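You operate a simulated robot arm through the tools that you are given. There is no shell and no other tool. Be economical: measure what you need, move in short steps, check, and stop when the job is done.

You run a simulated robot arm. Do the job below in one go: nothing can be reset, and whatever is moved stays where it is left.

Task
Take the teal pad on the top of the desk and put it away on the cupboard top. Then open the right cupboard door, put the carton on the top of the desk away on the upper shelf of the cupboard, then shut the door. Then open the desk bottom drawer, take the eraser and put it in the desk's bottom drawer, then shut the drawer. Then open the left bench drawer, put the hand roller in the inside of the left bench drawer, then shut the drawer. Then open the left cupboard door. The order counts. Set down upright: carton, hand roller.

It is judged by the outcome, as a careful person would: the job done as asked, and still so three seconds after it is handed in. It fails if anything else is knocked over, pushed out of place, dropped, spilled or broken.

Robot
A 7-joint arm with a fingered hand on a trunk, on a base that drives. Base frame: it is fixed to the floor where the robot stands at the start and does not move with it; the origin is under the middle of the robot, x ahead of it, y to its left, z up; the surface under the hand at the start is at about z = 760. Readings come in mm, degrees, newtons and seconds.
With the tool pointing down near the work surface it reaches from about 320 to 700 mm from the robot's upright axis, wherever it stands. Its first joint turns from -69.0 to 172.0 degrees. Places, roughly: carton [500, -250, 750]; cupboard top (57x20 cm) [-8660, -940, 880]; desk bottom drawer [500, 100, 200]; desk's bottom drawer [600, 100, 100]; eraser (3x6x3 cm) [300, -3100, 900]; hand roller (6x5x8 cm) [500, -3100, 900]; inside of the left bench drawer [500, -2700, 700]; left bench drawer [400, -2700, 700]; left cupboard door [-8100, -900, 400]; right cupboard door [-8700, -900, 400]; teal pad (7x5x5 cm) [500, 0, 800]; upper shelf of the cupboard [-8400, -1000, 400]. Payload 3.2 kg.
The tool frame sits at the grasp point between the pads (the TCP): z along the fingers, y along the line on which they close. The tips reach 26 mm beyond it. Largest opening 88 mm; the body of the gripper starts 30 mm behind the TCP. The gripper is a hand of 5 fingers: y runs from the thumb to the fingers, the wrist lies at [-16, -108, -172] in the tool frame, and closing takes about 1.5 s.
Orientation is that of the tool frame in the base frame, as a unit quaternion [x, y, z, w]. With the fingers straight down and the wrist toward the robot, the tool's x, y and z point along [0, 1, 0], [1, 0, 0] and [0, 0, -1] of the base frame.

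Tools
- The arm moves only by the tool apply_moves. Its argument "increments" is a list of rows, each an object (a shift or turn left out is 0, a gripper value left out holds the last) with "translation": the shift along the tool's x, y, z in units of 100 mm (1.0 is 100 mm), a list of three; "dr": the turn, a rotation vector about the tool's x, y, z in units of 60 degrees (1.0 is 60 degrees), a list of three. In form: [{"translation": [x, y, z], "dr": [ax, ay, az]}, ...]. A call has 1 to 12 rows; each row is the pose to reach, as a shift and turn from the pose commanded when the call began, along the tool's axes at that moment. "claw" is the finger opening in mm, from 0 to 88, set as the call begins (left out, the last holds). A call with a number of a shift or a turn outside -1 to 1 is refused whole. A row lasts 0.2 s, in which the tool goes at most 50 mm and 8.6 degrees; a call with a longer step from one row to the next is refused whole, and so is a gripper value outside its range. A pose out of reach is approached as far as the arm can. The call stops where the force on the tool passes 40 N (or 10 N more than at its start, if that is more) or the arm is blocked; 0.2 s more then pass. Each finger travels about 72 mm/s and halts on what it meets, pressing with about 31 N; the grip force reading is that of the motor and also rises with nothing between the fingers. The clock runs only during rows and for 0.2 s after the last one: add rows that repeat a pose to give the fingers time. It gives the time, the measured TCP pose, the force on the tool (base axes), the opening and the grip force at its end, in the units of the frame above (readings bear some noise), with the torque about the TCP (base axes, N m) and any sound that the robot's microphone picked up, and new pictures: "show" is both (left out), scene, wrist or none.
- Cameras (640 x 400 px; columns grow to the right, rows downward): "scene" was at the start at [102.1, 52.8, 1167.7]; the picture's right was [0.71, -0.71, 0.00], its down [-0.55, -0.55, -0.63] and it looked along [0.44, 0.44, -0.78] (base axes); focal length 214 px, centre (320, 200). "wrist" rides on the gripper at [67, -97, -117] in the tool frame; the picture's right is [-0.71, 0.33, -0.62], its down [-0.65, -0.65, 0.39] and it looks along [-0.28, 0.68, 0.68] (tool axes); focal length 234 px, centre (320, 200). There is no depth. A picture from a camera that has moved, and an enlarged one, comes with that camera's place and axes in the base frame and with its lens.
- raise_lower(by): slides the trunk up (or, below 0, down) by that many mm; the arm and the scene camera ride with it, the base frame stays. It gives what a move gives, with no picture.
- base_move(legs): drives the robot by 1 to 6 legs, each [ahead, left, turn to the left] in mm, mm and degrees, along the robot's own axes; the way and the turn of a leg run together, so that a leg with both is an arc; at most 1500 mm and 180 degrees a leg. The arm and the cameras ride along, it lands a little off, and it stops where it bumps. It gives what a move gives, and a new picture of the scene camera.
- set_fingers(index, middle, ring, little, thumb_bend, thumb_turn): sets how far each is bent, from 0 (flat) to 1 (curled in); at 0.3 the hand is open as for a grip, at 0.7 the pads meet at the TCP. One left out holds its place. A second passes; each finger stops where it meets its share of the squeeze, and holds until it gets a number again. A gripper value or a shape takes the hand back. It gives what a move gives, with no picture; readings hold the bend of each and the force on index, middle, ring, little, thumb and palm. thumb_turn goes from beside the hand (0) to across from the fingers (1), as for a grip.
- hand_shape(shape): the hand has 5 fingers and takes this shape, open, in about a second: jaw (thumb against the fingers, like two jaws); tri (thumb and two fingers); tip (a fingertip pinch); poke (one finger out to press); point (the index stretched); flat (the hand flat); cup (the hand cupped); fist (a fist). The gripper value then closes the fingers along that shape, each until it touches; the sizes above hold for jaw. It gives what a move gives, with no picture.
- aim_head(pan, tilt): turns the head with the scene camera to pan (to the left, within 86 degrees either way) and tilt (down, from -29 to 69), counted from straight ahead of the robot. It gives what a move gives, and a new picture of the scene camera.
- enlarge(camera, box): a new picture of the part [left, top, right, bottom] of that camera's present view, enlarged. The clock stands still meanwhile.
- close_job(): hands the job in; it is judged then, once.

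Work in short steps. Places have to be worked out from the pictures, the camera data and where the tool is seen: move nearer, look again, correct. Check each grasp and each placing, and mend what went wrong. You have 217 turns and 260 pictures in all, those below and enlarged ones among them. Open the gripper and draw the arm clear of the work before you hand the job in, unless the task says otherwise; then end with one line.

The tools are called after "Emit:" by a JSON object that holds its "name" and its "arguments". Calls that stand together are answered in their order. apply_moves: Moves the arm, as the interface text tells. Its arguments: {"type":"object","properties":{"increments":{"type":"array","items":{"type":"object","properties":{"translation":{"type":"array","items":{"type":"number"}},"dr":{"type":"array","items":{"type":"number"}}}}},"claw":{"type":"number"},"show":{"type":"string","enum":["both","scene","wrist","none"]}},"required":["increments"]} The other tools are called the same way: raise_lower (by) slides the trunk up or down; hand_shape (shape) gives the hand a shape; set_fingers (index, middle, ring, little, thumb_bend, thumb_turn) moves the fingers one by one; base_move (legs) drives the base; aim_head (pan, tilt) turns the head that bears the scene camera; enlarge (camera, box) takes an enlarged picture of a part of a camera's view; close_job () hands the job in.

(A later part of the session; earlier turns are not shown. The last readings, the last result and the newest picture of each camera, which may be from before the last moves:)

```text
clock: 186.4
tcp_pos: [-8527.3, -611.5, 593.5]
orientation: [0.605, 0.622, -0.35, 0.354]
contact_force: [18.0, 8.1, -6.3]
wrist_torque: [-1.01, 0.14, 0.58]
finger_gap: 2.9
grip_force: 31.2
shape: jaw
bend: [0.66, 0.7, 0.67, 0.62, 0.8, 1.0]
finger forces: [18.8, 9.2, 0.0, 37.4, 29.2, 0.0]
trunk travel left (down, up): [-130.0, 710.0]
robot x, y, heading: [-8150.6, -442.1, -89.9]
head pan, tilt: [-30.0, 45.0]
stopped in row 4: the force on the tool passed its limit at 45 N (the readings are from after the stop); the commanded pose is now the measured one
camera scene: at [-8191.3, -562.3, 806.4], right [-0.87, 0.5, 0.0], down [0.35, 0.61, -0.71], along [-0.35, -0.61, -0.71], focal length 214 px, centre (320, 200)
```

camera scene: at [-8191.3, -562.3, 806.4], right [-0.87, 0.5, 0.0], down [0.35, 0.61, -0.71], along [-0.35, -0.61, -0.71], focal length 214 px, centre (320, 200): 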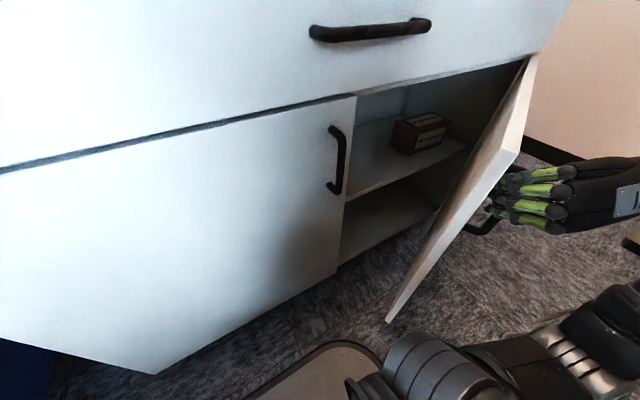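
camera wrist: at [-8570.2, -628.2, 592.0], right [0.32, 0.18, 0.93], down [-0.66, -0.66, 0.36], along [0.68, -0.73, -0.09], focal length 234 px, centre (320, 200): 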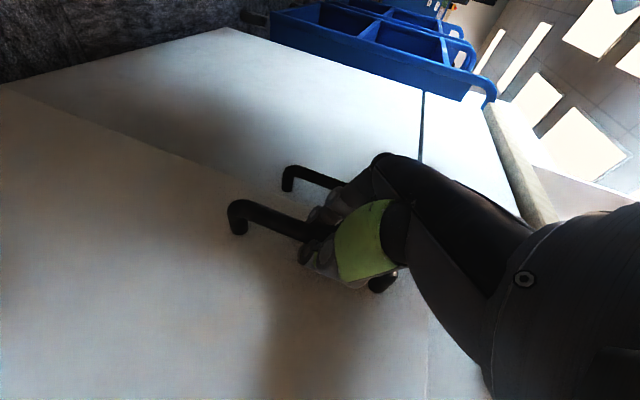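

The door is roughly 35–40° open. Release the handle and withdraw.

Emit:
{"name": "apply_moves", "arguments": {"increments": [{}, {}, {}, {}, {}], "claw": 70, "show": "none"}}

Emit:
{"name": "apply_moves", "arguments": {"increments": [{"translation": [0, 0, -0.3]}, {"translation": [0, 0, -0.6]}, {"translation": [0, 0, -1.0]}, {"translation": [0, 0, -1.0]}], "show": "both"}}

```text
clock: 187.6
tcp_pos: [-8529.9, -612.2, 593.4]
orientation: [0.609, 0.618, -0.348, 0.355]
contact_force: [-0.7, -0.4, 0.3]
wrist_torque: [0.01, 0.05, -0.02]
finger_gap: 69.7
grip_force: 0.0
shape: jaw
bend: [0.38, 0.33, 0.27, 0.37, 0.08, 0.98]
finger forces: [0.0, 0.1, 0.0, 0.0, 0.1, 0.1]
trunk travel left (down, up): [-130.0, 710.0]
robot x, y, heading: [-8152.5, -440.7, -90.0]
head pan, tilt: [-30.0, 45.0]
```

```text
clock: 188.6
tcp_pos: [-8530.1, -527.0, 643.9]
orientation: [0.609, 0.617, -0.35, 0.355]
contact_force: [-0.3, 0.2, 0.2]
wrist_torque: [-0.02, 0.0, 0.01]
finger_gap: 69.7
grip_force: 0.1
shape: jaw
bend: [0.38, 0.33, 0.27, 0.37, 0.08, 0.98]
finger forces: [0.0, 0.0, 0.0, 0.0, 0.0, 0.0]
trunk travel left (down, up): [-130.0, 710.0]
robot x, y, heading: [-8147.5, -442.4, -90.1]
head pan, tilt: [-30.0, 45.0]
camera scene: at [-8192.9, -563.0, 806.2], right [-0.87, 0.5, 0.0], down [0.35, 0.61, -0.71], along [-0.35, -0.61, -0.71], focal length 214 px, centre (320, 200)
camera wrist: at [-8629.0, -392.5, 644.2], right [0.33, 0.19, 0.93], down [-0.64, -0.67, 0.37], along [0.69, -0.72, -0.1], focal length 234 px, centre (320, 200)
```

scene: 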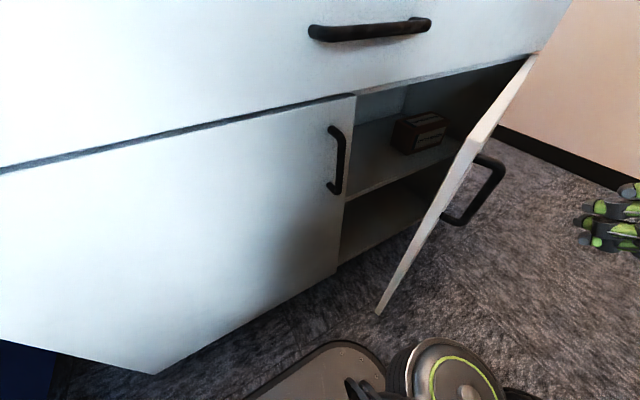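
wrist: 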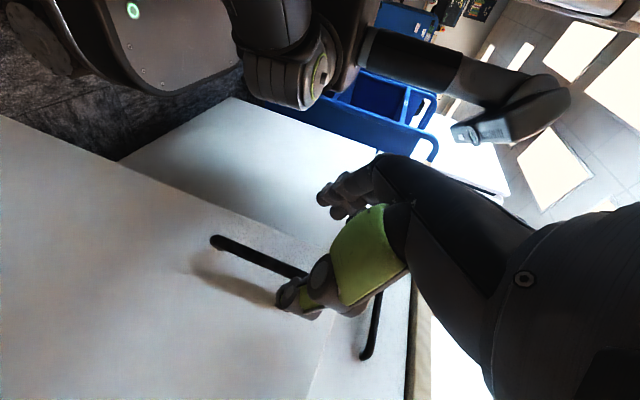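

The door rests at ~17° with its free edge near [-8451, -660]. I'll turn the hand fingers-down, closed, dip it behind the door's top edge and pull the door open. First raise and rotate back (half of 104°).

Emit:
{"name": "raise_lower", "arguments": {"by": 330}}

Emit:
{"name": "apply_moves", "arguments": {"increments": [{"dr": [0.055, 0.055, 0.096]}, {"dr": [0.11, 0.11, 0.192]}, {"dr": [0.165, 0.165, 0.288]}, {"dr": [0.22, 0.22, 0.384]}, {"dr": [0.275, 0.275, 0.48]}, {"dr": [0.33, 0.33, 0.576]}, {"dr": [0.39, 0.39, 0.675]}, {"dr": [0.39, 0.39, 0.675]}], "claw": 10, "show": "none"}}

Emit:
{"name": "apply_moves", "arguments": {"increments": [{"dr": [0.055, 0.055, 0.096]}, {"dr": [0.11, 0.11, 0.192]}, {"dr": [0.165, 0.165, 0.288]}, {"dr": [0.22, 0.22, 0.384]}, {"dr": [0.275, 0.275, 0.48]}, {"dr": [0.33, 0.33, 0.576]}, {"dr": [0.39, 0.39, 0.675]}, {"dr": [0.39, 0.39, 0.675]}], "show": "scene"}}

```text
clock: 191.9
tcp_pos: [-8530.8, -526.7, 972.5]
orientation: [0.609, 0.616, -0.349, 0.357]
contact_force: [-0.3, 0.4, -0.6]
wrist_torque: [0.0, -0.03, -0.03]
finger_gap: 70.0
grip_force: 0.1
shape: jaw
bend: [0.38, 0.33, 0.27, 0.37, 0.08, 0.98]
finger forces: [0.0, 0.1, 0.0, 0.0, 0.0, 0.0]
trunk travel left (down, up): [-460.0, 380.0]
robot x, y, heading: [-8146.6, -442.5, -90.0]
head pan, tilt: [-30.0, 45.0]
```

```text
clock: 193.7
tcp_pos: [-8535.0, -530.2, 966.4]
orientation: [0.896, 0.347, -0.193, 0.198]
contact_force: [0.1, 0.3, 0.0]
wrist_torque: [0.02, 0.02, 0.01]
finger_gap: 10.1
grip_force: 0.0
shape: jaw
bend: [0.65, 0.62, 0.72, 0.65, 0.55, 1.0]
finger forces: [0.0, 0.0, 0.1, 0.1, 0.0, 0.0]
out of reach, approached as far as the arm can: row 7, 8
trunk travel left (down, up): [-460.0, 380.0]
robot x, y, heading: [-8154.6, -438.4, -90.0]
head pan, tilt: [-30.0, 45.0]
```

```text
clock: 195.5
tcp_pos: [-8551.7, -540.7, 934.9]
orientation: [1.0, 0.007, 0.002, -0.003]
contact_force: [1.0, -0.4, -0.4]
wrist_torque: [0.0, 0.0, 0.01]
finger_gap: 10.3
grip_force: 0.0
shape: jaw
bend: [0.65, 0.62, 0.72, 0.65, 0.55, 1.0]
finger forces: [0.0, 0.0, 0.0, 0.0, 0.0, 0.0]
out of reach, approached as far as the arm can: row 1, 2, 3, 4, 5, 6, 7, 8
trunk travel left (down, up): [-460.0, 380.0]
robot x, y, heading: [-8149.7, -439.4, -90.1]
head pan, tilt: [-30.0, 45.0]
camera scene: at [-8193.1, -563.0, 1136.2], right [-0.87, 0.5, 0.0], down [0.35, 0.61, -0.71], along [-0.35, -0.61, -0.71], focal length 214 px, centre (320, 200)
```

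scene: 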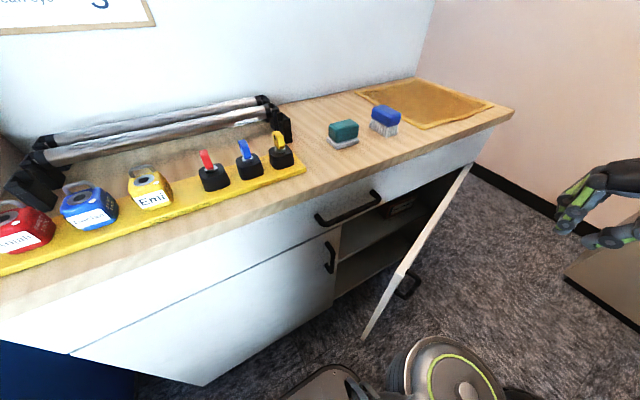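

Door top edge is at z≈723. Move over the door to x≈-8540, y≈-757 above the gap.

Emit:
{"name": "apply_moves", "arguments": {"increments": [{"translation": [0.05, 0.4, 0.1]}, {"translation": [0.1, 0.8, 0.2]}, {"translation": [0.12, 1.0, 0.3]}, {"translation": [0.12, 1.0, 0.3]}], "show": "none"}}

Emit:
{"name": "apply_moves", "arguments": {"increments": [{"translation": [0.0, 0.4, 0.1]}, {"translation": [0.0, 0.8, 0.2]}, {"translation": [0.0, 1.0, 0.3]}, {"translation": [0.0, 1.0, 0.3]}], "show": "both"}}

```text
clock: 196.5
tcp_pos: [-8537.7, -639.0, 903.4]
orientation: [1.0, 0.006, 0.001, -0.003]
contact_force: [0.2, 1.0, 0.7]
wrist_torque: [-0.01, 0.0, 0.03]
finger_gap: 10.1
grip_force: 0.2
shape: jaw
bend: [0.65, 0.62, 0.72, 0.65, 0.55, 1.0]
finger forces: [0.0, 0.0, 0.0, 0.0, 0.0, 0.0]
trunk travel left (down, up): [-460.0, 380.0]
robot x, y, heading: [-8147.0, -440.6, -90.1]
head pan, tilt: [-30.0, 45.0]
```

```text
clock: 197.5
tcp_pos: [-8536.4, -739.1, 872.7]
orientation: [1.0, 0.006, 0.002, -0.002]
contact_force: [-0.4, 0.6, 0.4]
wrist_torque: [0.01, -0.01, -0.03]
finger_gap: 10.0
grip_force: 0.0
shape: jaw
bend: [0.65, 0.62, 0.72, 0.65, 0.55, 1.0]
finger forces: [0.0, 0.0, 0.1, 0.0, 0.0, 0.0]
trunk travel left (down, up): [-460.0, 380.0]
robot x, y, heading: [-8151.4, -441.8, -90.3]
head pan, tilt: [-30.0, 45.0]
camera scene: at [-8193.0, -562.9, 1136.2], right [-0.87, 0.5, 0.0], down [0.35, 0.61, -0.71], along [-0.35, -0.61, -0.71], focal length 214 px, centre (320, 200)
camera wrist: at [-8470.2, -639.7, 990.1], right [-0.71, -0.34, 0.62], down [-0.66, 0.65, -0.39], along [-0.27, -0.68, -0.68], focal length 234 px, centre (320, 200)
```

scene: 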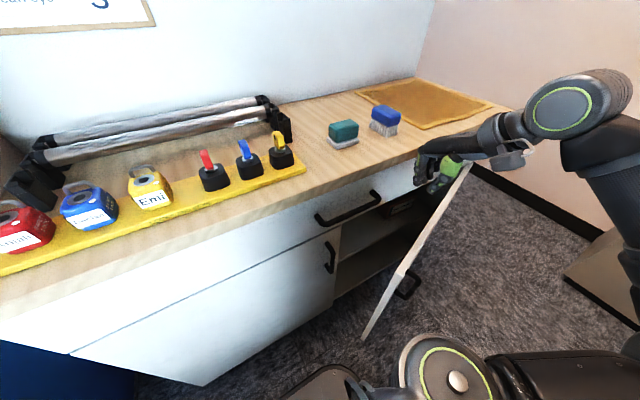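
wrist: 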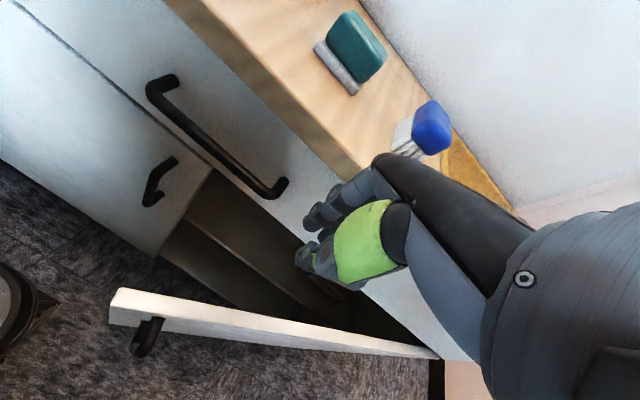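

Clear gap below the hand. Descend 100, check, then further.

Emit:
{"name": "apply_moves", "arguments": {"increments": [{"translation": [0.0, 0.0, 0.4]}, {"translation": [0.0, 0.0, 0.8]}, {"translation": [0.0, 0, 1.0]}, {"translation": [0.0, 0.0, 1.0]}], "show": "wrist"}}

Emit:
{"name": "apply_moves", "arguments": {"increments": [{"translation": [0.0, 0.0, 0.3]}, {"translation": [0.0, 0.0, 0.6]}, {"translation": [0.0, 0.0, 0.6]}], "show": "both"}}

```text
clock: 198.5
tcp_pos: [-8535.7, -737.3, 773.6]
orientation: [1.0, 0.006, 0.002, -0.003]
contact_force: [-0.8, 0.3, 1.4]
wrist_torque: [0.01, -0.03, -0.02]
finger_gap: 10.2
grip_force: 0.1
shape: jaw
bend: [0.65, 0.62, 0.72, 0.65, 0.55, 1.0]
finger forces: [0.0, 0.0, 0.1, 0.0, 0.1, 0.1]
trunk travel left (down, up): [-460.0, 380.0]
robot x, y, heading: [-8151.0, -442.9, -89.8]
head pan, tilt: [-30.0, 45.0]
camera wrist: at [-8469.4, -639.6, 890.0], right [-0.71, -0.34, 0.62], down [-0.66, 0.65, -0.39], along [-0.27, -0.68, -0.68], focal length 234 px, centre (320, 200)
```

wrist: 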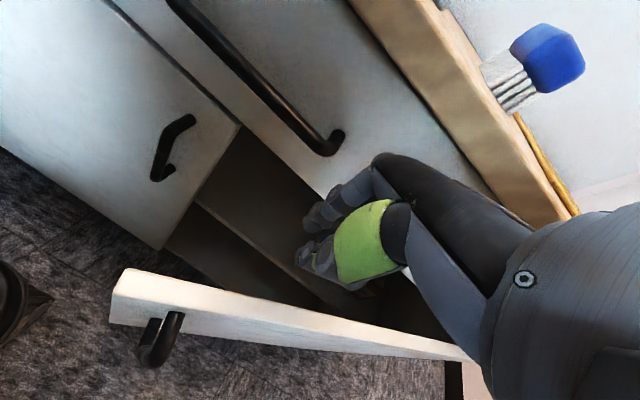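

```text
clock: 199.3
tcp_pos: [-8536.2, -737.0, 713.5]
orientation: [1.0, 0.006, 0.001, -0.003]
contact_force: [-0.5, 0.0, -0.6]
wrist_torque: [-0.01, -0.03, 0.03]
finger_gap: 10.4
grip_force: 0.0
shape: jaw
bend: [0.65, 0.62, 0.72, 0.65, 0.55, 1.0]
finger forces: [0.0, 0.0, 0.0, 0.0, 0.0, 0.0]
trunk travel left (down, up): [-460.0, 380.0]
robot x, y, heading: [-8149.4, -439.4, -89.9]
head pan, tilt: [-30.0, 45.0]
camera scene: at [-8193.0, -563.0, 1136.2], right [-0.87, 0.5, 0.0], down [0.35, 0.61, -0.71], along [-0.35, -0.61, -0.71], focal length 214 px, centre (320, 200)
camera wrist: at [-8469.7, -639.4, 830.4], right [-0.7, -0.34, 0.62], down [-0.66, 0.65, -0.39], along [-0.27, -0.68, -0.68], focal length 234 px, centre (320, 200)
```

scene: 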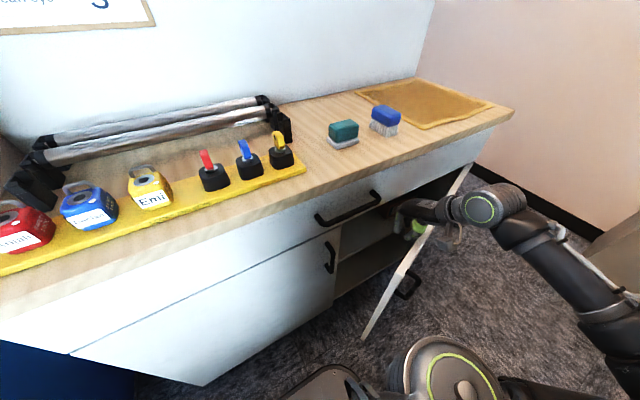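
wrist: 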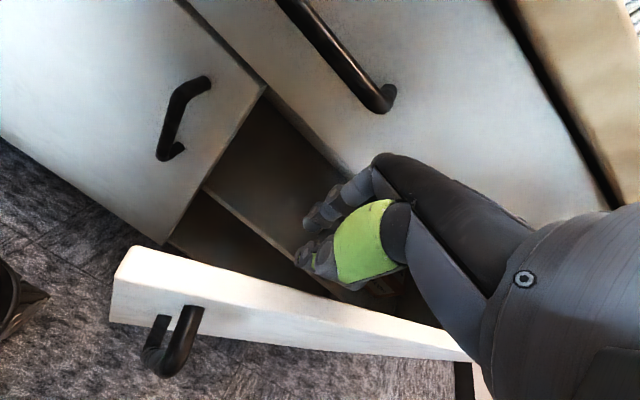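

Thumb is behind the door. Pull along the arc toward +y/-x.

Emit:
{"name": "apply_moves", "arguments": {"increments": [{"translation": [0.0, -0.25, 0.05]}, {"translation": [-0.08, -0.5, 0.05]}, {"translation": [-0.2, -0.75, 0.05]}, {"translation": [-0.35, -1.0, 0.05]}, {"translation": [-0.35, -1.0, 0.05]}], "show": "none"}}

Emit:
{"name": "apply_moves", "arguments": {"increments": [{"translation": [-0.15, -0.22, 0]}, {"translation": [-0.32, -0.44, 0]}, {"translation": [-0.5, -0.66, 0]}, {"translation": [-0.7, -0.85, 0]}, {"translation": [-0.7, -0.85, 0]}], "show": "scene"}}

```text
clock: 200.5
tcp_pos: [-8573.6, -642.4, 744.1]
orientation: [1.0, 0.006, 0.002, -0.003]
contact_force: [0.6, -0.6, 0.1]
wrist_torque: [0.01, -0.04, -0.03]
finger_gap: 10.1
grip_force: 0.1
shape: jaw
bend: [0.65, 0.62, 0.72, 0.65, 0.55, 1.0]
finger forces: [0.0, 0.1, 0.0, 0.0, 0.0, 0.1]
out of reach, approached as far as the arm can: row 2, 3, 4, 5
trunk travel left (down, up): [-460.0, 380.0]
robot x, y, heading: [-8147.4, -442.4, -90.0]
head pan, tilt: [-30.0, 45.0]
```

```text
clock: 201.7
tcp_pos: [-8644.7, -556.8, 746.7]
orientation: [1.0, 0.008, 0.002, -0.003]
contact_force: [0.1, 0.0, -0.1]
wrist_torque: [-0.02, 0.01, -0.03]
finger_gap: 10.2
grip_force: 0.1
shape: jaw
bend: [0.65, 0.62, 0.72, 0.65, 0.55, 1.0]
finger forces: [0.0, 0.0, 0.1, 0.1, 0.1, 0.0]
out of reach, approached as far as the arm can: row 1, 2, 3
trunk travel left (down, up): [-460.0, 380.0]
robot x, y, heading: [-8151.1, -443.2, -89.7]
head pan, tilt: [-30.0, 45.0]
camera scene: at [-8193.0, -562.9, 1136.2], right [-0.87, 0.5, 0.0], down [0.35, 0.61, -0.71], along [-0.35, -0.61, -0.71], focal length 214 px, centre (320, 200)
```

scene: 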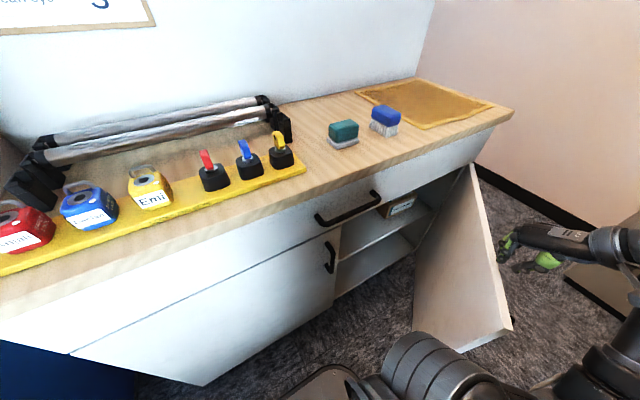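

The door is at ~36° now. I'll bring the hand back inside the opening (via above), then push the door with base motion.

Emit:
{"name": "raise_lower", "arguments": {"by": 110}}

Emit:
{"name": "apply_moves", "arguments": {"increments": [{"translation": [0.25, 0.35, 0]}, {"translation": [0.5, 0.7, 0]}, {"translation": [0.7, 1.0, 0]}, {"translation": [0.7, 1.0, 0]}], "show": "none"}}

Emit:
{"name": "apply_moves", "arguments": {"increments": [{"translation": [0.2, 0.3, 0]}, {"translation": [0.38, 0.6, 0]}, {"translation": [0.38, 0.7, 0]}, {"translation": [0.38, 0.7, 0]}], "show": "none"}}

Emit:
{"name": "raise_lower", "arguments": {"by": -150}}

```text
clock: 203.1
tcp_pos: [-8644.8, -557.9, 855.7]
orientation: [1.0, 0.007, 0.002, -0.002]
contact_force: [-0.7, -0.3, 0.5]
wrist_torque: [0.0, 0.01, -0.01]
finger_gap: 10.2
grip_force: 0.1
shape: jaw
bend: [0.65, 0.62, 0.72, 0.65, 0.55, 1.0]
finger forces: [0.1, 0.1, 0.1, 0.1, 0.1, 0.0]
trunk travel left (down, up): [-570.0, 270.0]
robot x, y, heading: [-8148.2, -443.4, -90.0]
head pan, tilt: [-30.0, 45.0]
```

```text
clock: 204.1
tcp_pos: [-8572.6, -656.7, 853.6]
orientation: [1.0, 0.006, 0.002, -0.003]
contact_force: [0.4, 0.5, 0.6]
wrist_torque: [0.0, -0.02, 0.0]
finger_gap: 9.9
grip_force: 0.1
shape: jaw
bend: [0.65, 0.62, 0.72, 0.65, 0.55, 1.0]
finger forces: [0.0, 0.0, 0.0, 0.0, 0.0, 0.0]
trunk travel left (down, up): [-570.0, 270.0]
robot x, y, heading: [-8149.1, -440.0, -90.0]
head pan, tilt: [-30.0, 45.0]
```

```text
clock: 205.1
tcp_pos: [-8534.9, -726.6, 853.6]
orientation: [1.0, 0.006, 0.002, -0.003]
contact_force: [-0.1, -0.6, 0.3]
wrist_torque: [0.01, 0.03, 0.0]
finger_gap: 10.3
grip_force: 0.1
shape: jaw
bend: [0.65, 0.62, 0.72, 0.65, 0.55, 1.0]
finger forces: [0.1, 0.0, 0.1, 0.0, 0.0, 0.1]
trunk travel left (down, up): [-570.0, 270.0]
robot x, y, heading: [-8147.2, -443.6, -90.2]
head pan, tilt: [-30.0, 45.0]
```

```text
clock: 206.8
tcp_pos: [-8535.1, -725.8, 704.9]
orientation: [1.0, 0.006, 0.002, -0.002]
contact_force: [0.7, -0.1, -0.2]
wrist_torque: [0.02, 0.01, 0.0]
finger_gap: 9.7
grip_force: 0.0
shape: jaw
bend: [0.65, 0.62, 0.72, 0.65, 0.55, 1.0]
finger forces: [0.0, 0.0, 0.0, 0.1, 0.0, 0.0]
trunk travel left (down, up): [-420.0, 420.0]
robot x, y, heading: [-8151.2, -446.3, -89.7]
head pan, tilt: [-30.0, 45.0]
```

Lower 100 more and use the base: back 140, then sideways right pushing the door.

Emit:
{"name": "raise_lower", "arguments": {"by": -90}}

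Emit:
{"name": "base_move", "arguments": {"legs": [[-120, -20, 0], [-40, -250, 0]]}}

```text
clock: 208.1
tcp_pos: [-8524.5, -724.9, 626.7]
orientation: [1.0, 0.006, -0.012, 0.003]
contact_force: [-0.3, 0.2, -0.3]
wrist_torque: [0.04, 0.02, -0.02]
finger_gap: 10.1
grip_force: 0.0
shape: jaw
bend: [0.65, 0.62, 0.72, 0.65, 0.55, 1.0]
finger forces: [0.0, 0.0, 0.0, 0.1, 0.1, 0.0]
trunk travel left (down, up): [-330.0, 510.0]
robot x, y, heading: [-8144.7, -442.3, -90.2]
head pan, tilt: [-30.0, 45.0]
```

```text
clock: 210.8
tcp_pos: [-8791.7, -567.8, 616.6]
orientation: [1.0, 0.018, 0.002, -0.001]
contact_force: [10.1, 2.7, 5.2]
wrist_torque: [-0.08, 0.93, -0.39]
finger_gap: 10.3
grip_force: 0.0
shape: jaw
bend: [0.65, 0.62, 0.72, 0.65, 0.55, 1.0]
finger forces: [0.0, 0.0, 0.0, 0.1, 0.0, 9.3]
trunk travel left (down, up): [-330.0, 510.0]
robot x, y, heading: [-8421.6, -287.1, -89.9]
head pan, tilt: [-30.0, 45.0]
stopped in leg 2: the force on the tool passed its limit at 46 N (the readings are from after the stop); the commanded pose is now the measured one
camera scene: at [-8456.9, -403.4, 1006.4], right [-0.87, 0.5, 0.0], down [0.35, 0.61, -0.71], along [-0.35, -0.61, -0.71], focal length 214 px, centre (320, 200)
```

scene: 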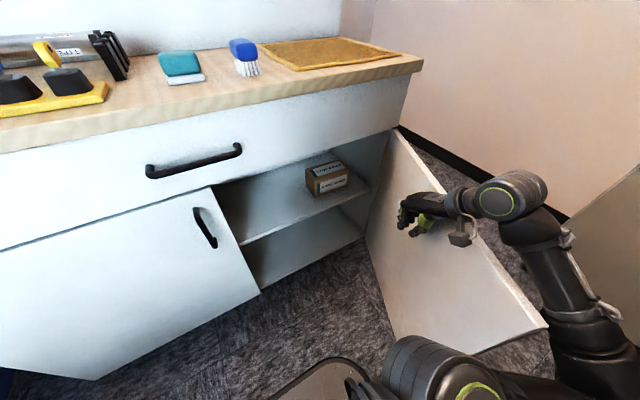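

Door ~60° open. I'll lift, turn the robot 45° right so the arm points along -x, and push from inside again.

Emit:
{"name": "raise_lower", "arguments": {"by": 220}}

Emit:
{"name": "base_move", "arguments": {"legs": [[0, 0, -45], [15, 286, 0]]}}

```text
clock: 213.1
tcp_pos: [-8793.9, -569.7, 835.2]
orientation: [1.0, 0.016, 0.004, -0.002]
contact_force: [0.4, -0.3, 0.6]
wrist_torque: [-0.01, -0.03, -0.02]
finger_gap: 9.7
grip_force: 0.0
shape: jaw
bend: [0.65, 0.62, 0.72, 0.65, 0.55, 1.0]
finger forces: [0.0, 0.1, 0.1, 0.0, 0.0, 0.0]
trunk travel left (down, up): [-550.0, 290.0]
robot x, y, heading: [-8416.2, -281.7, -89.9]
head pan, tilt: [-30.0, 45.0]
```

```text
clock: 217.2
tcp_pos: [-8693.4, -430.7, 835.3]
orientation: [0.929, -0.37, 0.004, -0.002]
contact_force: [0.6, -0.3, 0.9]
wrist_torque: [0.02, 0.01, 0.05]
finger_gap: 10.2
grip_force: 0.1
shape: jaw
bend: [0.65, 0.62, 0.72, 0.65, 0.55, 1.0]
finger forces: [0.0, 0.0, 0.0, 0.0, 0.0, 0.1]
trunk travel left (down, up): [-550.0, 290.0]
robot x, y, heading: [-8226.9, -494.2, -135.3]
head pan, tilt: [-30.0, 45.0]
camera scene: at [-8340.4, -553.9, 1226.2], right [-0.25, 0.97, 0.0], down [0.68, 0.18, -0.71], along [-0.68, -0.18, -0.71], focal length 214 px, centre (320, 200)
```

scene: 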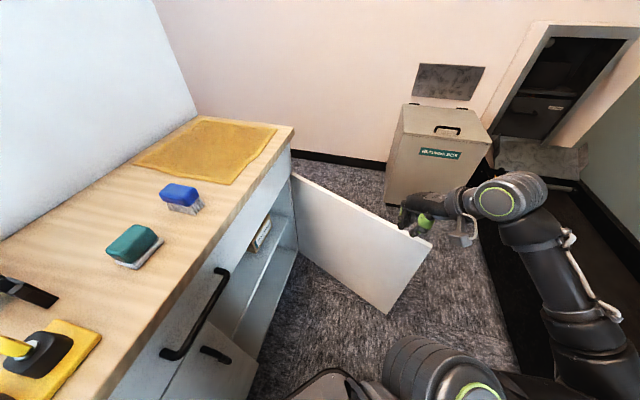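

The hand is ~80 mm inside of the door's line. Lower it and push along -x.

Emit:
{"name": "raise_lower", "arguments": {"by": -200}}

Emit:
{"name": "base_move", "arguments": {"legs": [[180, -200, 0]]}}

```text
clock: 219.4
tcp_pos: [-8693.7, -429.0, 635.5]
orientation: [0.929, -0.37, 0.005, -0.001]
contact_force: [0.4, -0.1, -0.9]
wrist_torque: [0.0, -0.04, 0.0]
finger_gap: 9.7
grip_force: 0.0
shape: jaw
bend: [0.65, 0.62, 0.72, 0.65, 0.55, 1.0]
finger forces: [0.0, 0.0, 0.1, 0.0, 0.0, 0.0]
trunk travel left (down, up): [-350.0, 490.0]
robot x, y, heading: [-8224.9, -498.6, -135.3]
head pan, tilt: [-30.0, 45.0]
```

```text
clock: 221.3
tcp_pos: [-8961.9, -416.6, 634.8]
orientation: [0.929, -0.37, 0.004, -0.001]
contact_force: [0.0, -0.5, -0.9]
wrist_torque: [0.02, 0.01, 0.01]
finger_gap: 10.0
grip_force: 0.0
shape: jaw
bend: [0.65, 0.62, 0.72, 0.65, 0.55, 1.0]
finger forces: [0.1, 0.0, 0.0, 0.0, 0.0, 0.0]
trunk travel left (down, up): [-350.0, 490.0]
robot x, y, heading: [-8493.2, -483.3, -135.0]
head pan, tilt: [-30.0, 45.0]
camera scene: at [-8609.0, -540.6, 1026.1], right [-0.26, 0.97, 0.0], down [0.68, 0.18, -0.71], along [-0.68, -0.18, -0.71], focal length 214 px, centre (320, 200)
```

scene: 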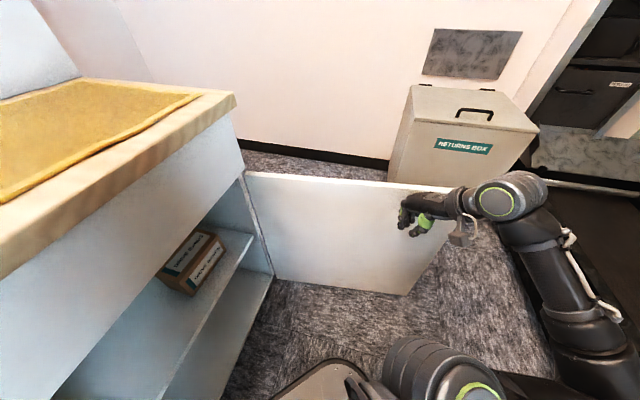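

Door ~95°. Push a bit further, then withdraw and go for the carton.

Emit:
{"name": "base_move", "arguments": {"legs": [[55, -60, 0], [-110, 120, 0]]}}

Emit:
{"name": "raise_lower", "arguments": {"by": 350}}

Emit:
{"name": "aim_head", "arguments": {"pan": -10, "tilt": 45}}

```text
clock: 222.2
tcp_pos: [-8998.8, -413.9, 635.2]
orientation: [0.931, -0.365, 0.008, -0.005]
contact_force: [11.6, 3.4, 4.8]
wrist_torque: [-0.04, 0.83, -0.43]
finger_gap: 10.1
grip_force: 0.1
shape: jaw
bend: [0.65, 0.62, 0.72, 0.65, 0.55, 1.0]
finger forces: [0.1, 0.1, 0.1, 12.5, 0.0, 0.0]
trunk travel left (down, up): [-350.0, 490.0]
robot x, y, heading: [-8535.2, -478.2, -135.5]
head pan, tilt: [-30.0, 45.0]
stopped in leg 1: the force on the tool passed its limit at 115 N (the readings are from after the stop); the commanded pose is now the measured one
camera scene: at [-8651.4, -538.1, 1026.5], right [-0.25, 0.97, 0.0], down [0.68, 0.18, -0.71], along [-0.69, -0.18, -0.71], focal length 214 px, centre (320, 200)
```

scene: 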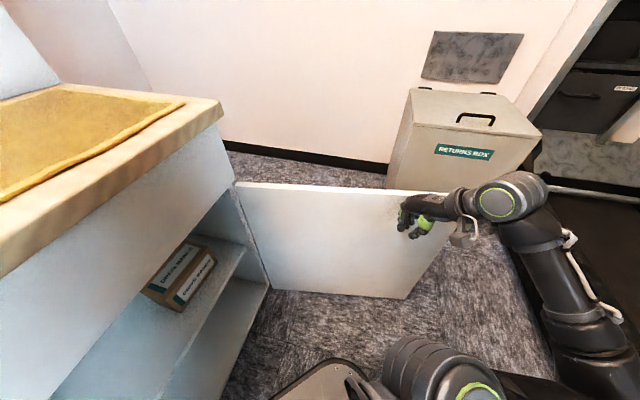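

```text
clock: 225.7
tcp_pos: [-9000.3, -414.7, 983.8]
orientation: [0.931, -0.366, 0.009, -0.006]
contact_force: [-0.2, 0.5, -1.1]
wrist_torque: [-0.02, 0.0, 0.02]
finger_gap: 10.2
grip_force: 0.1
shape: jaw
bend: [0.65, 0.62, 0.72, 0.65, 0.55, 1.0]
finger forces: [0.0, 0.1, 0.0, 0.0, 0.0, 0.0]
trunk travel left (down, up): [-700.0, 140.0]
robot x, y, heading: [-8544.0, -487.0, -135.0]
head pan, tilt: [-30.0, 45.0]
```

```text
clock: 226.5
tcp_pos: [-9000.4, -415.8, 985.2]
orientation: [0.931, -0.366, 0.009, -0.006]
contact_force: [0.7, 0.2, 0.3]
wrist_torque: [-0.01, 0.04, 0.02]
finger_gap: 10.2
grip_force: 0.1
shape: jaw
bend: [0.65, 0.62, 0.72, 0.65, 0.55, 1.0]
finger forces: [0.1, 0.0, 0.1, 0.0, 0.0, 0.1]
trunk travel left (down, up): [-700.0, 140.0]
robot x, y, heading: [-8538.5, -478.5, -135.3]
head pan, tilt: [-10.0, 45.0]
camera scene: at [-8642.1, -564.1, 1376.2], right [-0.57, 0.82, 0.0], down [0.58, 0.4, -0.71], along [-0.58, -0.4, -0.71], focal length 214 px, centre (320, 200)
```

scene: 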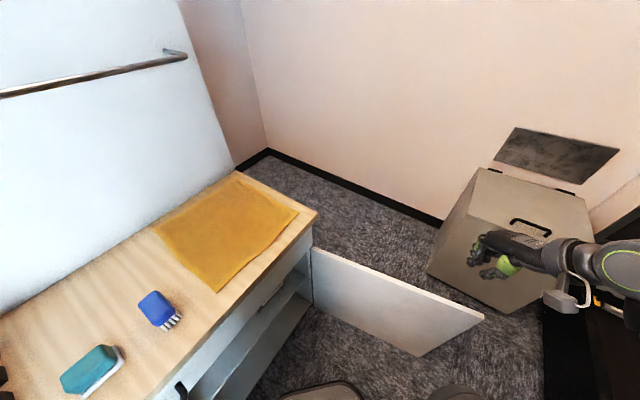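

Door is at its stop (~100°). Now back to the desk for the carton, driving with the hand pointing in the travel direction.

Emit:
{"name": "raise_lower", "arguments": {"by": 140}}

Emit:
{"name": "base_move", "arguments": {"legs": [[-430, 80, 0], [0, 0, -180], [919, -919, 0], [919, -919, 0]]}}

```text
clock: 228.2
tcp_pos: [-9000.6, -415.0, 1123.8]
orientation: [0.93, -0.366, 0.009, -0.006]
contact_force: [-0.4, 0.1, 0.4]
wrist_torque: [0.0, 0.01, 0.0]
finger_gap: 10.2
grip_force: 0.0
shape: jaw
bend: [0.65, 0.62, 0.72, 0.65, 0.55, 1.0]
finger forces: [0.0, 0.1, 0.0, 0.0, 0.1, 0.0]
trunk travel left (down, up): [-840.0, 0.0]
robot x, y, heading: [-8536.8, -480.7, -135.0]
head pan, tilt: [-10.0, 45.0]
```

```text
clock: 250.3
tcp_pos: [-5124.4, -299.7, 1125.6]
orientation: [0.363, 0.932, -0.006, -0.009]
contact_force: [0.4, 0.4, 0.2]
wrist_torque: [0.0, 0.03, 0.0]
finger_gap: 10.3
grip_force: 0.1
shape: jaw
bend: [0.65, 0.62, 0.72, 0.65, 0.55, 1.0]
finger forces: [0.0, 0.1, 0.0, 0.0, 0.0, 0.0]
trunk travel left (down, up): [-840.0, 0.0]
robot x, y, heading: [-5589.4, -239.8, 45.1]
head pan, tilt: [-10.0, 45.0]
camera scene: at [-5488.7, -154.6, 1516.2], right [0.57, -0.82, 0.0], down [-0.58, -0.41, -0.71], along [0.58, 0.41, -0.71], focal length 214 px, centre (320, 200)
```

scene: 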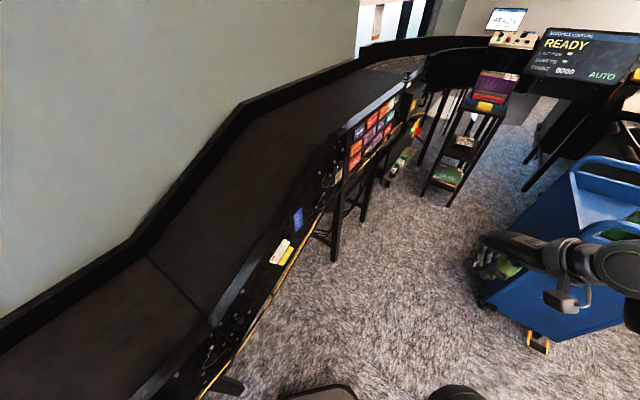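

Continue south around the sorter with the hand pointing south.

Emit:
{"name": "base_move", "arguments": {"legs": [[0, 0, -90], [954, -954, 0], [990, -919, 0], [1131, -283, 0], [1167, -177, 0], [0, 0, 45]]}}

```text
clock: 280.5
tcp_pos: [-3961.2, -5253.7, 1125.2]
orientation: [0.689, 0.725, -0.002, -0.01]
contact_force: [-0.1, 1.1, -1.2]
wrist_torque: [0.0, -0.01, -0.03]
finger_gap: 10.1
grip_force: 0.1
shape: jaw
bend: [0.65, 0.62, 0.72, 0.65, 0.55, 1.0]
finger forces: [0.1, 0.1, 0.0, 0.0, 0.0, 0.0]
trunk travel left (down, up): [-840.0, 0.0]
robot x, y, heading: [-4248.4, -4880.1, 0.6]
head pan, tilt: [-10.0, 45.0]
camera scene: at [-4118.3, -4897.2, 1516.2], right [-0.16, -0.99, 0.0], down [-0.7, 0.12, -0.71], along [0.7, -0.12, -0.71], focal length 214 px, centre (320, 200)
```

scene: 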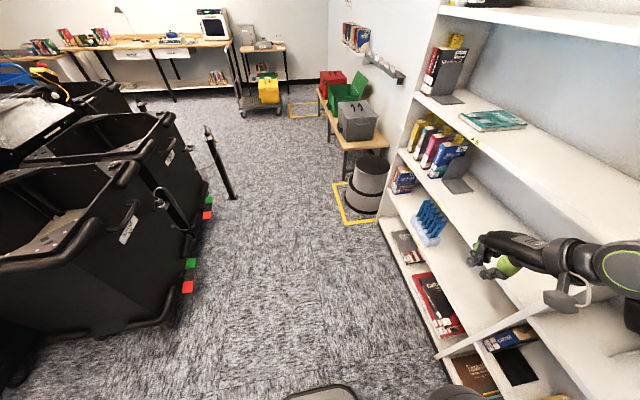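

Hand is near the book shelf but free; rotate it forward (east) and continue east, then north past the yellow trolley.

Emit:
{"name": "base_move", "arguments": {"legs": [[0, 0, 45], [1015, -1036, 0], [1015, -1036, 0], [0, 0, 90], [-92, -375, 0], [742, -742, 0]]}}

```text
clock: 307.5
tcp_pos: [-933.2, -3163.2, 1124.4]
orientation: [-0.397, 0.918, -0.011, -0.002]
contact_force: [-0.6, 0.0, -0.7]
wrist_torque: [-0.01, 0.01, 0.01]
finger_gap: 10.0
grip_force: 0.1
shape: jaw
bend: [0.65, 0.62, 0.72, 0.65, 0.55, 1.0]
finger forces: [0.0, 0.0, 0.0, 0.1, 0.0, 0.0]
trunk travel left (down, up): [-840.0, 0.0]
robot x, y, heading: [-1003.2, -3625.5, 134.4]
head pan, tilt: [-10.0, 45.0]
camera scene: at [-1085.0, -3524.1, 1516.2], right [0.82, 0.57, 0.0], down [0.4, -0.58, -0.71], along [-0.4, 0.58, -0.71], focal length 214 px, centre (320, 200)
```

scene: 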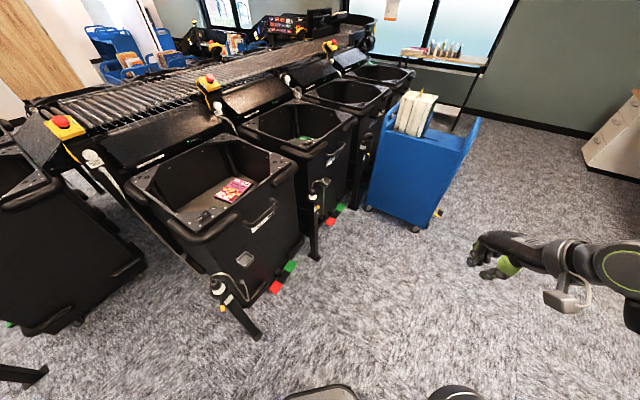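

Aisle is clear; return to the desk, ending near (-10, -60) with the hand over the desk near the carton.

Emit:
{"name": "base_move", "arguments": {"legs": [[-19, -891, 0], [1021, -1001, 0], [1021, -1001, 0], [0, 0, -97], [250, -130, 0]]}}

Emit:
{"name": "aim_head", "arguments": {"pan": -40, "tilt": 45}}

```text
clock: 331.3
tcp_pos: [416.3, -237.9, 1124.0]
orientation: [0.432, 0.902, -0.005, -0.009]
contact_force: [0.1, -0.1, 0.9]
wrist_torque: [0.0, -0.02, -0.03]
finger_gap: 10.1
grip_force: 0.0
shape: jaw
bend: [0.65, 0.62, 0.72, 0.65, 0.55, 1.0]
finger forces: [0.0, 0.0, 0.0, 0.0, 0.0, 0.0]
trunk travel left (down, up): [-840.0, 0.0]
robot x, y, heading: [-32.8, -110.6, 36.7]
head pan, tilt: [-10.0, 45.0]
camera scene: at [79.5, -41.4, 1516.2], right [0.45, -0.89, 0.0], down [-0.63, -0.32, -0.71], along [0.63, 0.32, -0.71], focal length 214 px, centre (320, 200)
```

scene: 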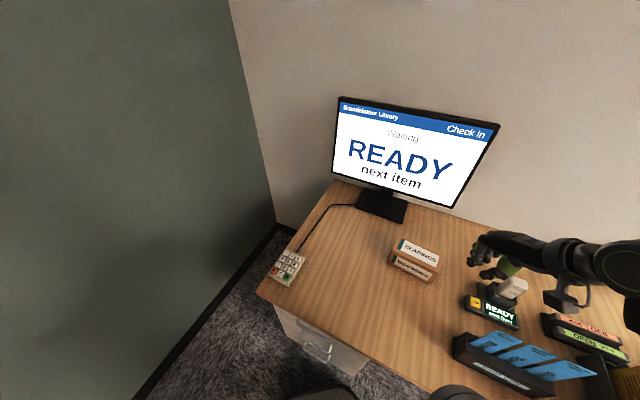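

```text
clock: 332.2
tcp_pos: [417.8, -238.4, 1124.6]
orientation: [0.431, 0.902, -0.005, -0.01]
contact_force: [0.4, 0.1, -0.7]
wrist_torque: [-0.02, -0.01, -0.01]
finger_gap: 10.1
grip_force: 0.1
shape: jaw
bend: [0.65, 0.62, 0.72, 0.65, 0.55, 1.0]
finger forces: [0.0, 0.0, 0.0, 0.0, 0.0, 0.0]
trunk travel left (down, up): [-840.0, 0.0]
robot x, y, heading: [-33.1, -109.0, 36.9]
head pan, tilt: [-40.0, 45.0]
camera scene: at [88.0, -82.5, 1516.2], right [-0.06, -1.0, 0.0], down [-0.71, 0.04, -0.71], along [0.71, -0.04, -0.71], focal length 214 px, centre (320, 200)
```

scene: 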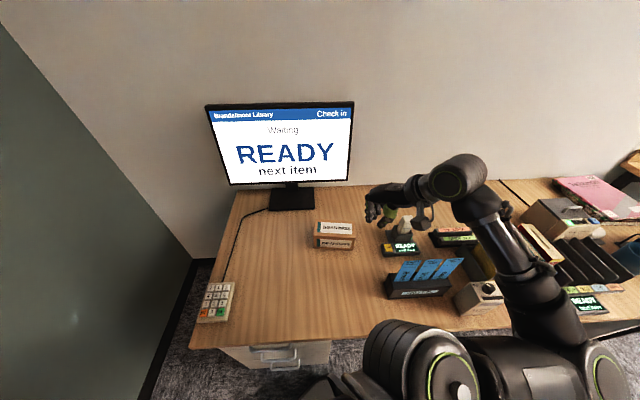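

Zoom in on the carton to measure it.

Emit:
{"name": "enlarge", "arguments": {"camera": "scene", "box": [280, 200, 380, 262]}}

```text
6.40 times, centred on (330, 231) of scene
camera zoom: at [88.0, -82.5, 1516.2], right [-0.06, -1.0, 0.0], down [-0.71, 0.04, -0.71], along [0.71, -0.04, -0.71], focal length 1373 px, centre (256, 2)
```

zoom: 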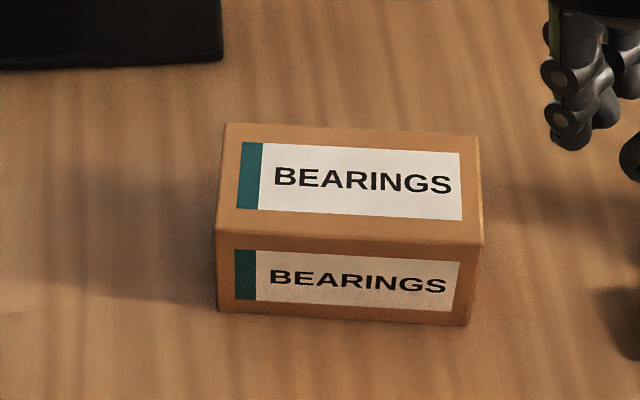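

Carton: about 160×83×85 mm, centre [600, -168], yaw ≈ -6.5°. It only just fits an 88 opening, so I'll use flatter fingers for a wider gap. First go over it, rotating the hand, while lowering the trunk.

Emit:
{"name": "apply_moves", "arguments": {"increments": [{"translation": [-0.05, 0.15, 0], "dr": [0, 0, 0.126]}, {"translation": [-0.1, 0.3, 0], "dr": [0, 0, 0.252]}, {"translation": [-0.15, 0.45, 0], "dr": [0, 0, 0.378]}, {"translation": [-0.2, 0.6, 0], "dr": [0, 0, 0.504]}, {"translation": [-0.25, 0.75, 0], "dr": [0, 0, 0.63]}, {"translation": [-0.3, 0.93, 0], "dr": [0, 0, 0.757]}, {"translation": [-0.3, 0.93, 0], "dr": [0, 0, 0.757]}], "claw": 88, "show": "none"}}

Emit:
{"name": "raise_lower", "arguments": {"by": -180}}

Emit:
{"name": "set_fingers", "arguments": {"index": 0.15, "middle": 0.15, "ring": 0.15, "little": 0.15, "thumb_bend": 0.05, "thumb_turn": 1.0}}

```text
clock: 333.8
tcp_pos: [507.9, -204.7, 1122.3]
orientation: [0.747, 0.665, -0.009, -0.007]
contact_force: [0.6, -0.4, 1.1]
wrist_torque: [-0.01, -0.02, 0.03]
finger_gap: 87.9
grip_force: 0.1
shape: jaw
bend: [0.3, 0.3, 0.3, 0.3, 0.3, 0.97]
finger forces: [0.1, 0.0, 0.0, 0.0, 0.1, 0.1]
trunk travel left (down, up): [-840.0, 0.0]
robot x, y, heading: [-35.1, -103.3, 36.8]
head pan, tilt: [-40.0, 45.0]
```

```text
clock: 335.8
tcp_pos: [508.3, -204.4, 942.5]
orientation: [0.746, 0.666, -0.009, -0.006]
contact_force: [-0.4, 0.0, 0.1]
wrist_torque: [0.0, 0.0, -0.02]
finger_gap: 88.1
grip_force: 0.0
shape: jaw
bend: [0.3, 0.3, 0.3, 0.3, 0.3, 0.97]
finger forces: [0.0, 0.0, 0.0, 0.1, 0.0, 0.0]
trunk travel left (down, up): [-660.0, 180.0]
robot x, y, heading: [-34.1, -105.3, 36.3]
head pan, tilt: [-40.0, 45.0]
```

```text
clock: 336.8
tcp_pos: [507.9, -202.4, 941.5]
orientation: [0.746, 0.666, -0.009, -0.007]
contact_force: [0.6, -0.8, -0.7]
wrist_torque: [-0.01, 0.01, 0.0]
finger_gap: 111.3
grip_force: 0.1
shape: fingers
bend: [0.15, 0.15, 0.15, 0.15, 0.06, 0.95]
finger forces: [0.0, 0.1, 0.1, 0.0, 0.0, 0.1]
trunk travel left (down, up): [-660.0, 180.0]
robot x, y, heading: [-33.1, -105.1, 36.7]
head pan, tilt: [-40.0, 45.0]
```

Gap is 111 mm now. Move over the carton centre and look.

Emit:
{"name": "apply_moves", "arguments": {"increments": [{"translation": [0.15, 0.3, 0]}, {"translation": [0.3, 0.6, 0]}, {"translation": [0.46, 0.87, 0]}, {"translation": [0.46, 0.87, 0]}], "show": "both"}}

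```text
clock: 337.8
tcp_pos: [600.8, -168.8, 940.9]
orientation: [0.747, 0.665, -0.009, -0.006]
contact_force: [0.1, -1.2, -0.3]
wrist_torque: [0.0, -0.03, 0.02]
finger_gap: 111.1
grip_force: 0.0
shape: fingers
bend: [0.15, 0.15, 0.15, 0.15, 0.06, 0.95]
finger forces: [0.0, 0.0, 0.1, 0.0, 0.1, 0.0]
trunk travel left (down, up): [-660.0, 180.0]
robot x, y, heading: [-33.3, -106.0, 36.8]
head pan, tilt: [-40.0, 45.0]
camera scene: at [87.6, -83.0, 1336.2], right [-0.06, -1.0, 0.0], down [-0.71, 0.04, -0.71], along [0.71, -0.04, -0.71], focal length 214 px, centre (320, 200)
camera wrist: at [514.3, -89.4, 1059.4], right [0.26, -0.74, 0.62], down [-0.73, -0.57, -0.37], along [0.63, -0.35, -0.69], focal length 234 px, centre (320, 200)
```

scene: 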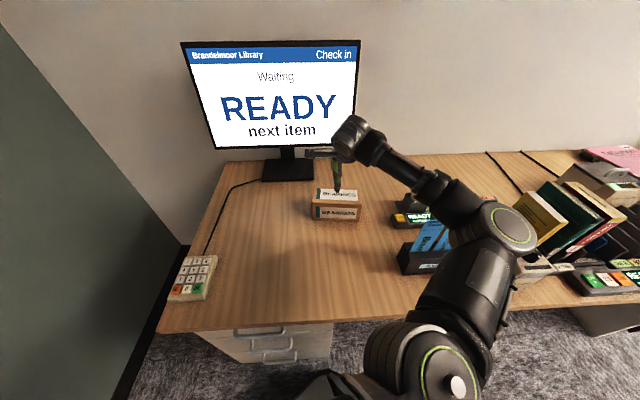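
wrist: 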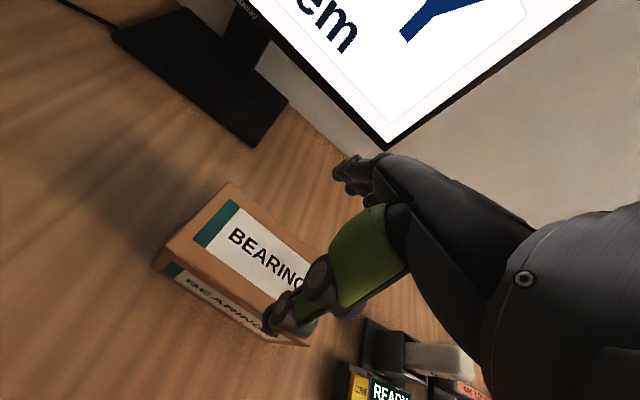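

Aligned. Descend to just above grasp depth (z≈824).

Emit:
{"name": "apply_moves", "arguments": {"increments": [{"translation": [0, 0, 0.3]}, {"translation": [0, 0, 0.6]}, {"translation": [0, 0, 0.85]}, {"translation": [0, 0, 1.0]}, {"translation": [0, 0, 1.0]}], "show": "both"}}

```text
clock: 339.0
tcp_pos: [598.2, -167.0, 840.9]
orientation: [0.746, 0.666, -0.009, -0.006]
contact_force: [-0.5, -0.4, -0.1]
wrist_torque: [0.01, 0.0, 0.03]
finger_gap: 111.1
grip_force: 0.0
shape: fingers
bend: [0.15, 0.15, 0.15, 0.15, 0.06, 0.95]
finger forces: [0.1, 0.1, 0.1, 0.0, 0.0, 0.0]
trunk travel left (down, up): [-660.0, 180.0]
robot x, y, heading: [-33.3, -105.5, 36.5]
head pan, tilt: [-40.0, 45.0]
camera scene: at [88.2, -82.5, 1336.2], right [-0.06, -1.0, 0.0], down [-0.71, 0.04, -0.71], along [0.71, -0.04, -0.71], focal length 214 px, centre (320, 200)
camera wrist: at [512.6, -89.8, 959.2], right [0.26, -0.74, 0.62], down [-0.73, -0.57, -0.37], along [0.63, -0.35, -0.69], focal length 234 px, centre (320, 200)
```

scene: 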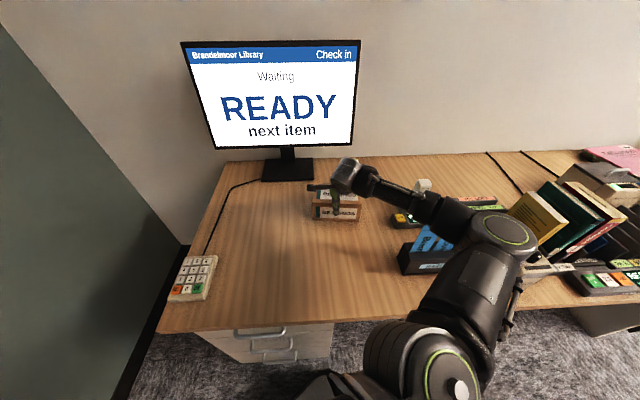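
wrist: 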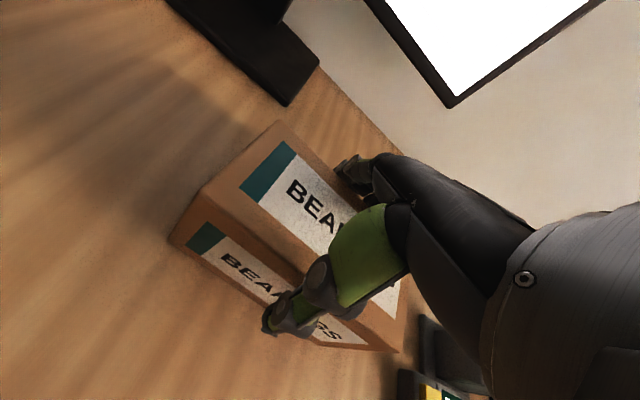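

Thumb in front and fingers behind the carton. Lower 17 mm, then close.

Emit:
{"name": "apply_moves", "arguments": {"increments": [{"translation": [0, 0, 0.09]}, {"translation": [0, 0, 0.17]}, {"translation": [0, 0, 0.17]}], "show": "none"}}

Emit:
{"name": "apply_moves", "arguments": {"increments": [{}, {}, {}, {}, {}, {}, {}, {}], "claw": 55, "show": "wrist"}}

```text
clock: 339.8
tcp_pos: [597.2, -167.1, 829.5]
orientation: [0.745, 0.667, -0.004, -0.004]
contact_force: [7.6, -1.7, 23.6]
wrist_torque: [-0.44, -0.8, 0.09]
finger_gap: 115.3
grip_force: 10.7
shape: fingers
bend: [0.12, 0.15, 0.14, 0.12, 0.06, 0.95]
finger forces: [10.3, 0.1, 5.2, 6.1, 0.2, 0.0]
trunk travel left (down, up): [-660.0, 180.0]
robot x, y, heading: [-32.8, -105.4, 36.6]
head pan, tilt: [-40.0, 45.0]
```

```text
clock: 341.6
tcp_pos: [598.6, -168.1, 830.3]
orientation: [0.745, 0.667, 0.0, -0.001]
contact_force: [10.9, -2.8, 31.6]
wrist_torque: [-0.81, -1.84, 0.51]
finger_gap: 78.2
grip_force: 31.0
shape: jaw
bend: [0.19, 0.31, 0.21, 0.22, 0.0, 0.94]
finger forces: [56.4, 11.5, 20.8, 14.6, 77.0, 0.0]
trunk travel left (down, up): [-660.0, 180.0]
robot x, y, heading: [-30.8, -103.1, 36.6]
head pan, tilt: [-40.0, 45.0]
camera wrist: at [510.1, -89.6, 948.2], right [0.25, -0.74, 0.62], down [-0.72, -0.57, -0.39], along [0.64, -0.35, -0.68], focal length 234 px, centre (320, 200)
```

wrist: 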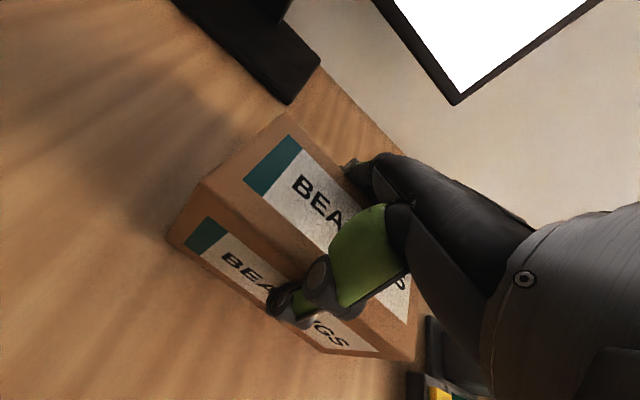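

Strong grip at 78 mm gap. Lift a little and check whether the carton comes along level.

Emit:
{"name": "apply_moves", "arguments": {"increments": [{"translation": [0, 0, -0.1]}, {"translation": [0, 0, -0.25]}, {"translation": [0, 0, -0.4]}, {"translation": [0, 0, -0.4]}], "show": "both"}}

```text
clock: 342.6
tcp_pos: [597.9, -168.4, 862.0]
orientation: [0.746, 0.666, -0.01, -0.007]
contact_force: [0.6, -0.3, -4.5]
wrist_torque: [-0.01, -0.06, -0.01]
finger_gap: 78.7
grip_force: 31.4
shape: jaw
bend: [0.2, 0.33, 0.23, 0.25, 0.0, 0.92]
finger forces: [42.6, 8.0, 14.2, 8.3, 81.0, 0.1]
trunk travel left (down, up): [-660.0, 180.0]
robot x, y, heading: [-33.1, -108.1, 36.7]
head pan, tilt: [-40.0, 45.0]
camera scene: at [89.3, -82.8, 1336.0], right [-0.06, -1.0, 0.0], down [-0.71, 0.04, -0.71], along [0.71, -0.04, -0.71], focal length 214 px, centre (320, 200)
camera wrist: at [513.5, -90.4, 981.0], right [0.27, -0.74, 0.62], down [-0.73, -0.57, -0.37], along [0.63, -0.36, -0.69], focal length 234 px, centre (320, 200)
```

scene: 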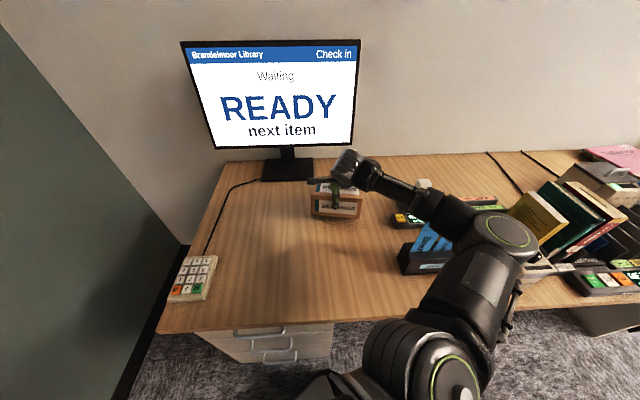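
wrist: 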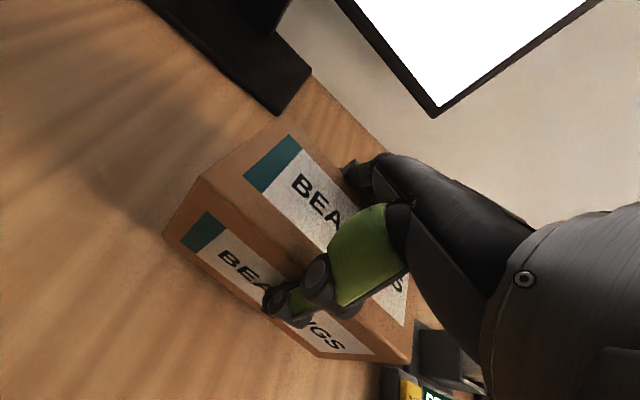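

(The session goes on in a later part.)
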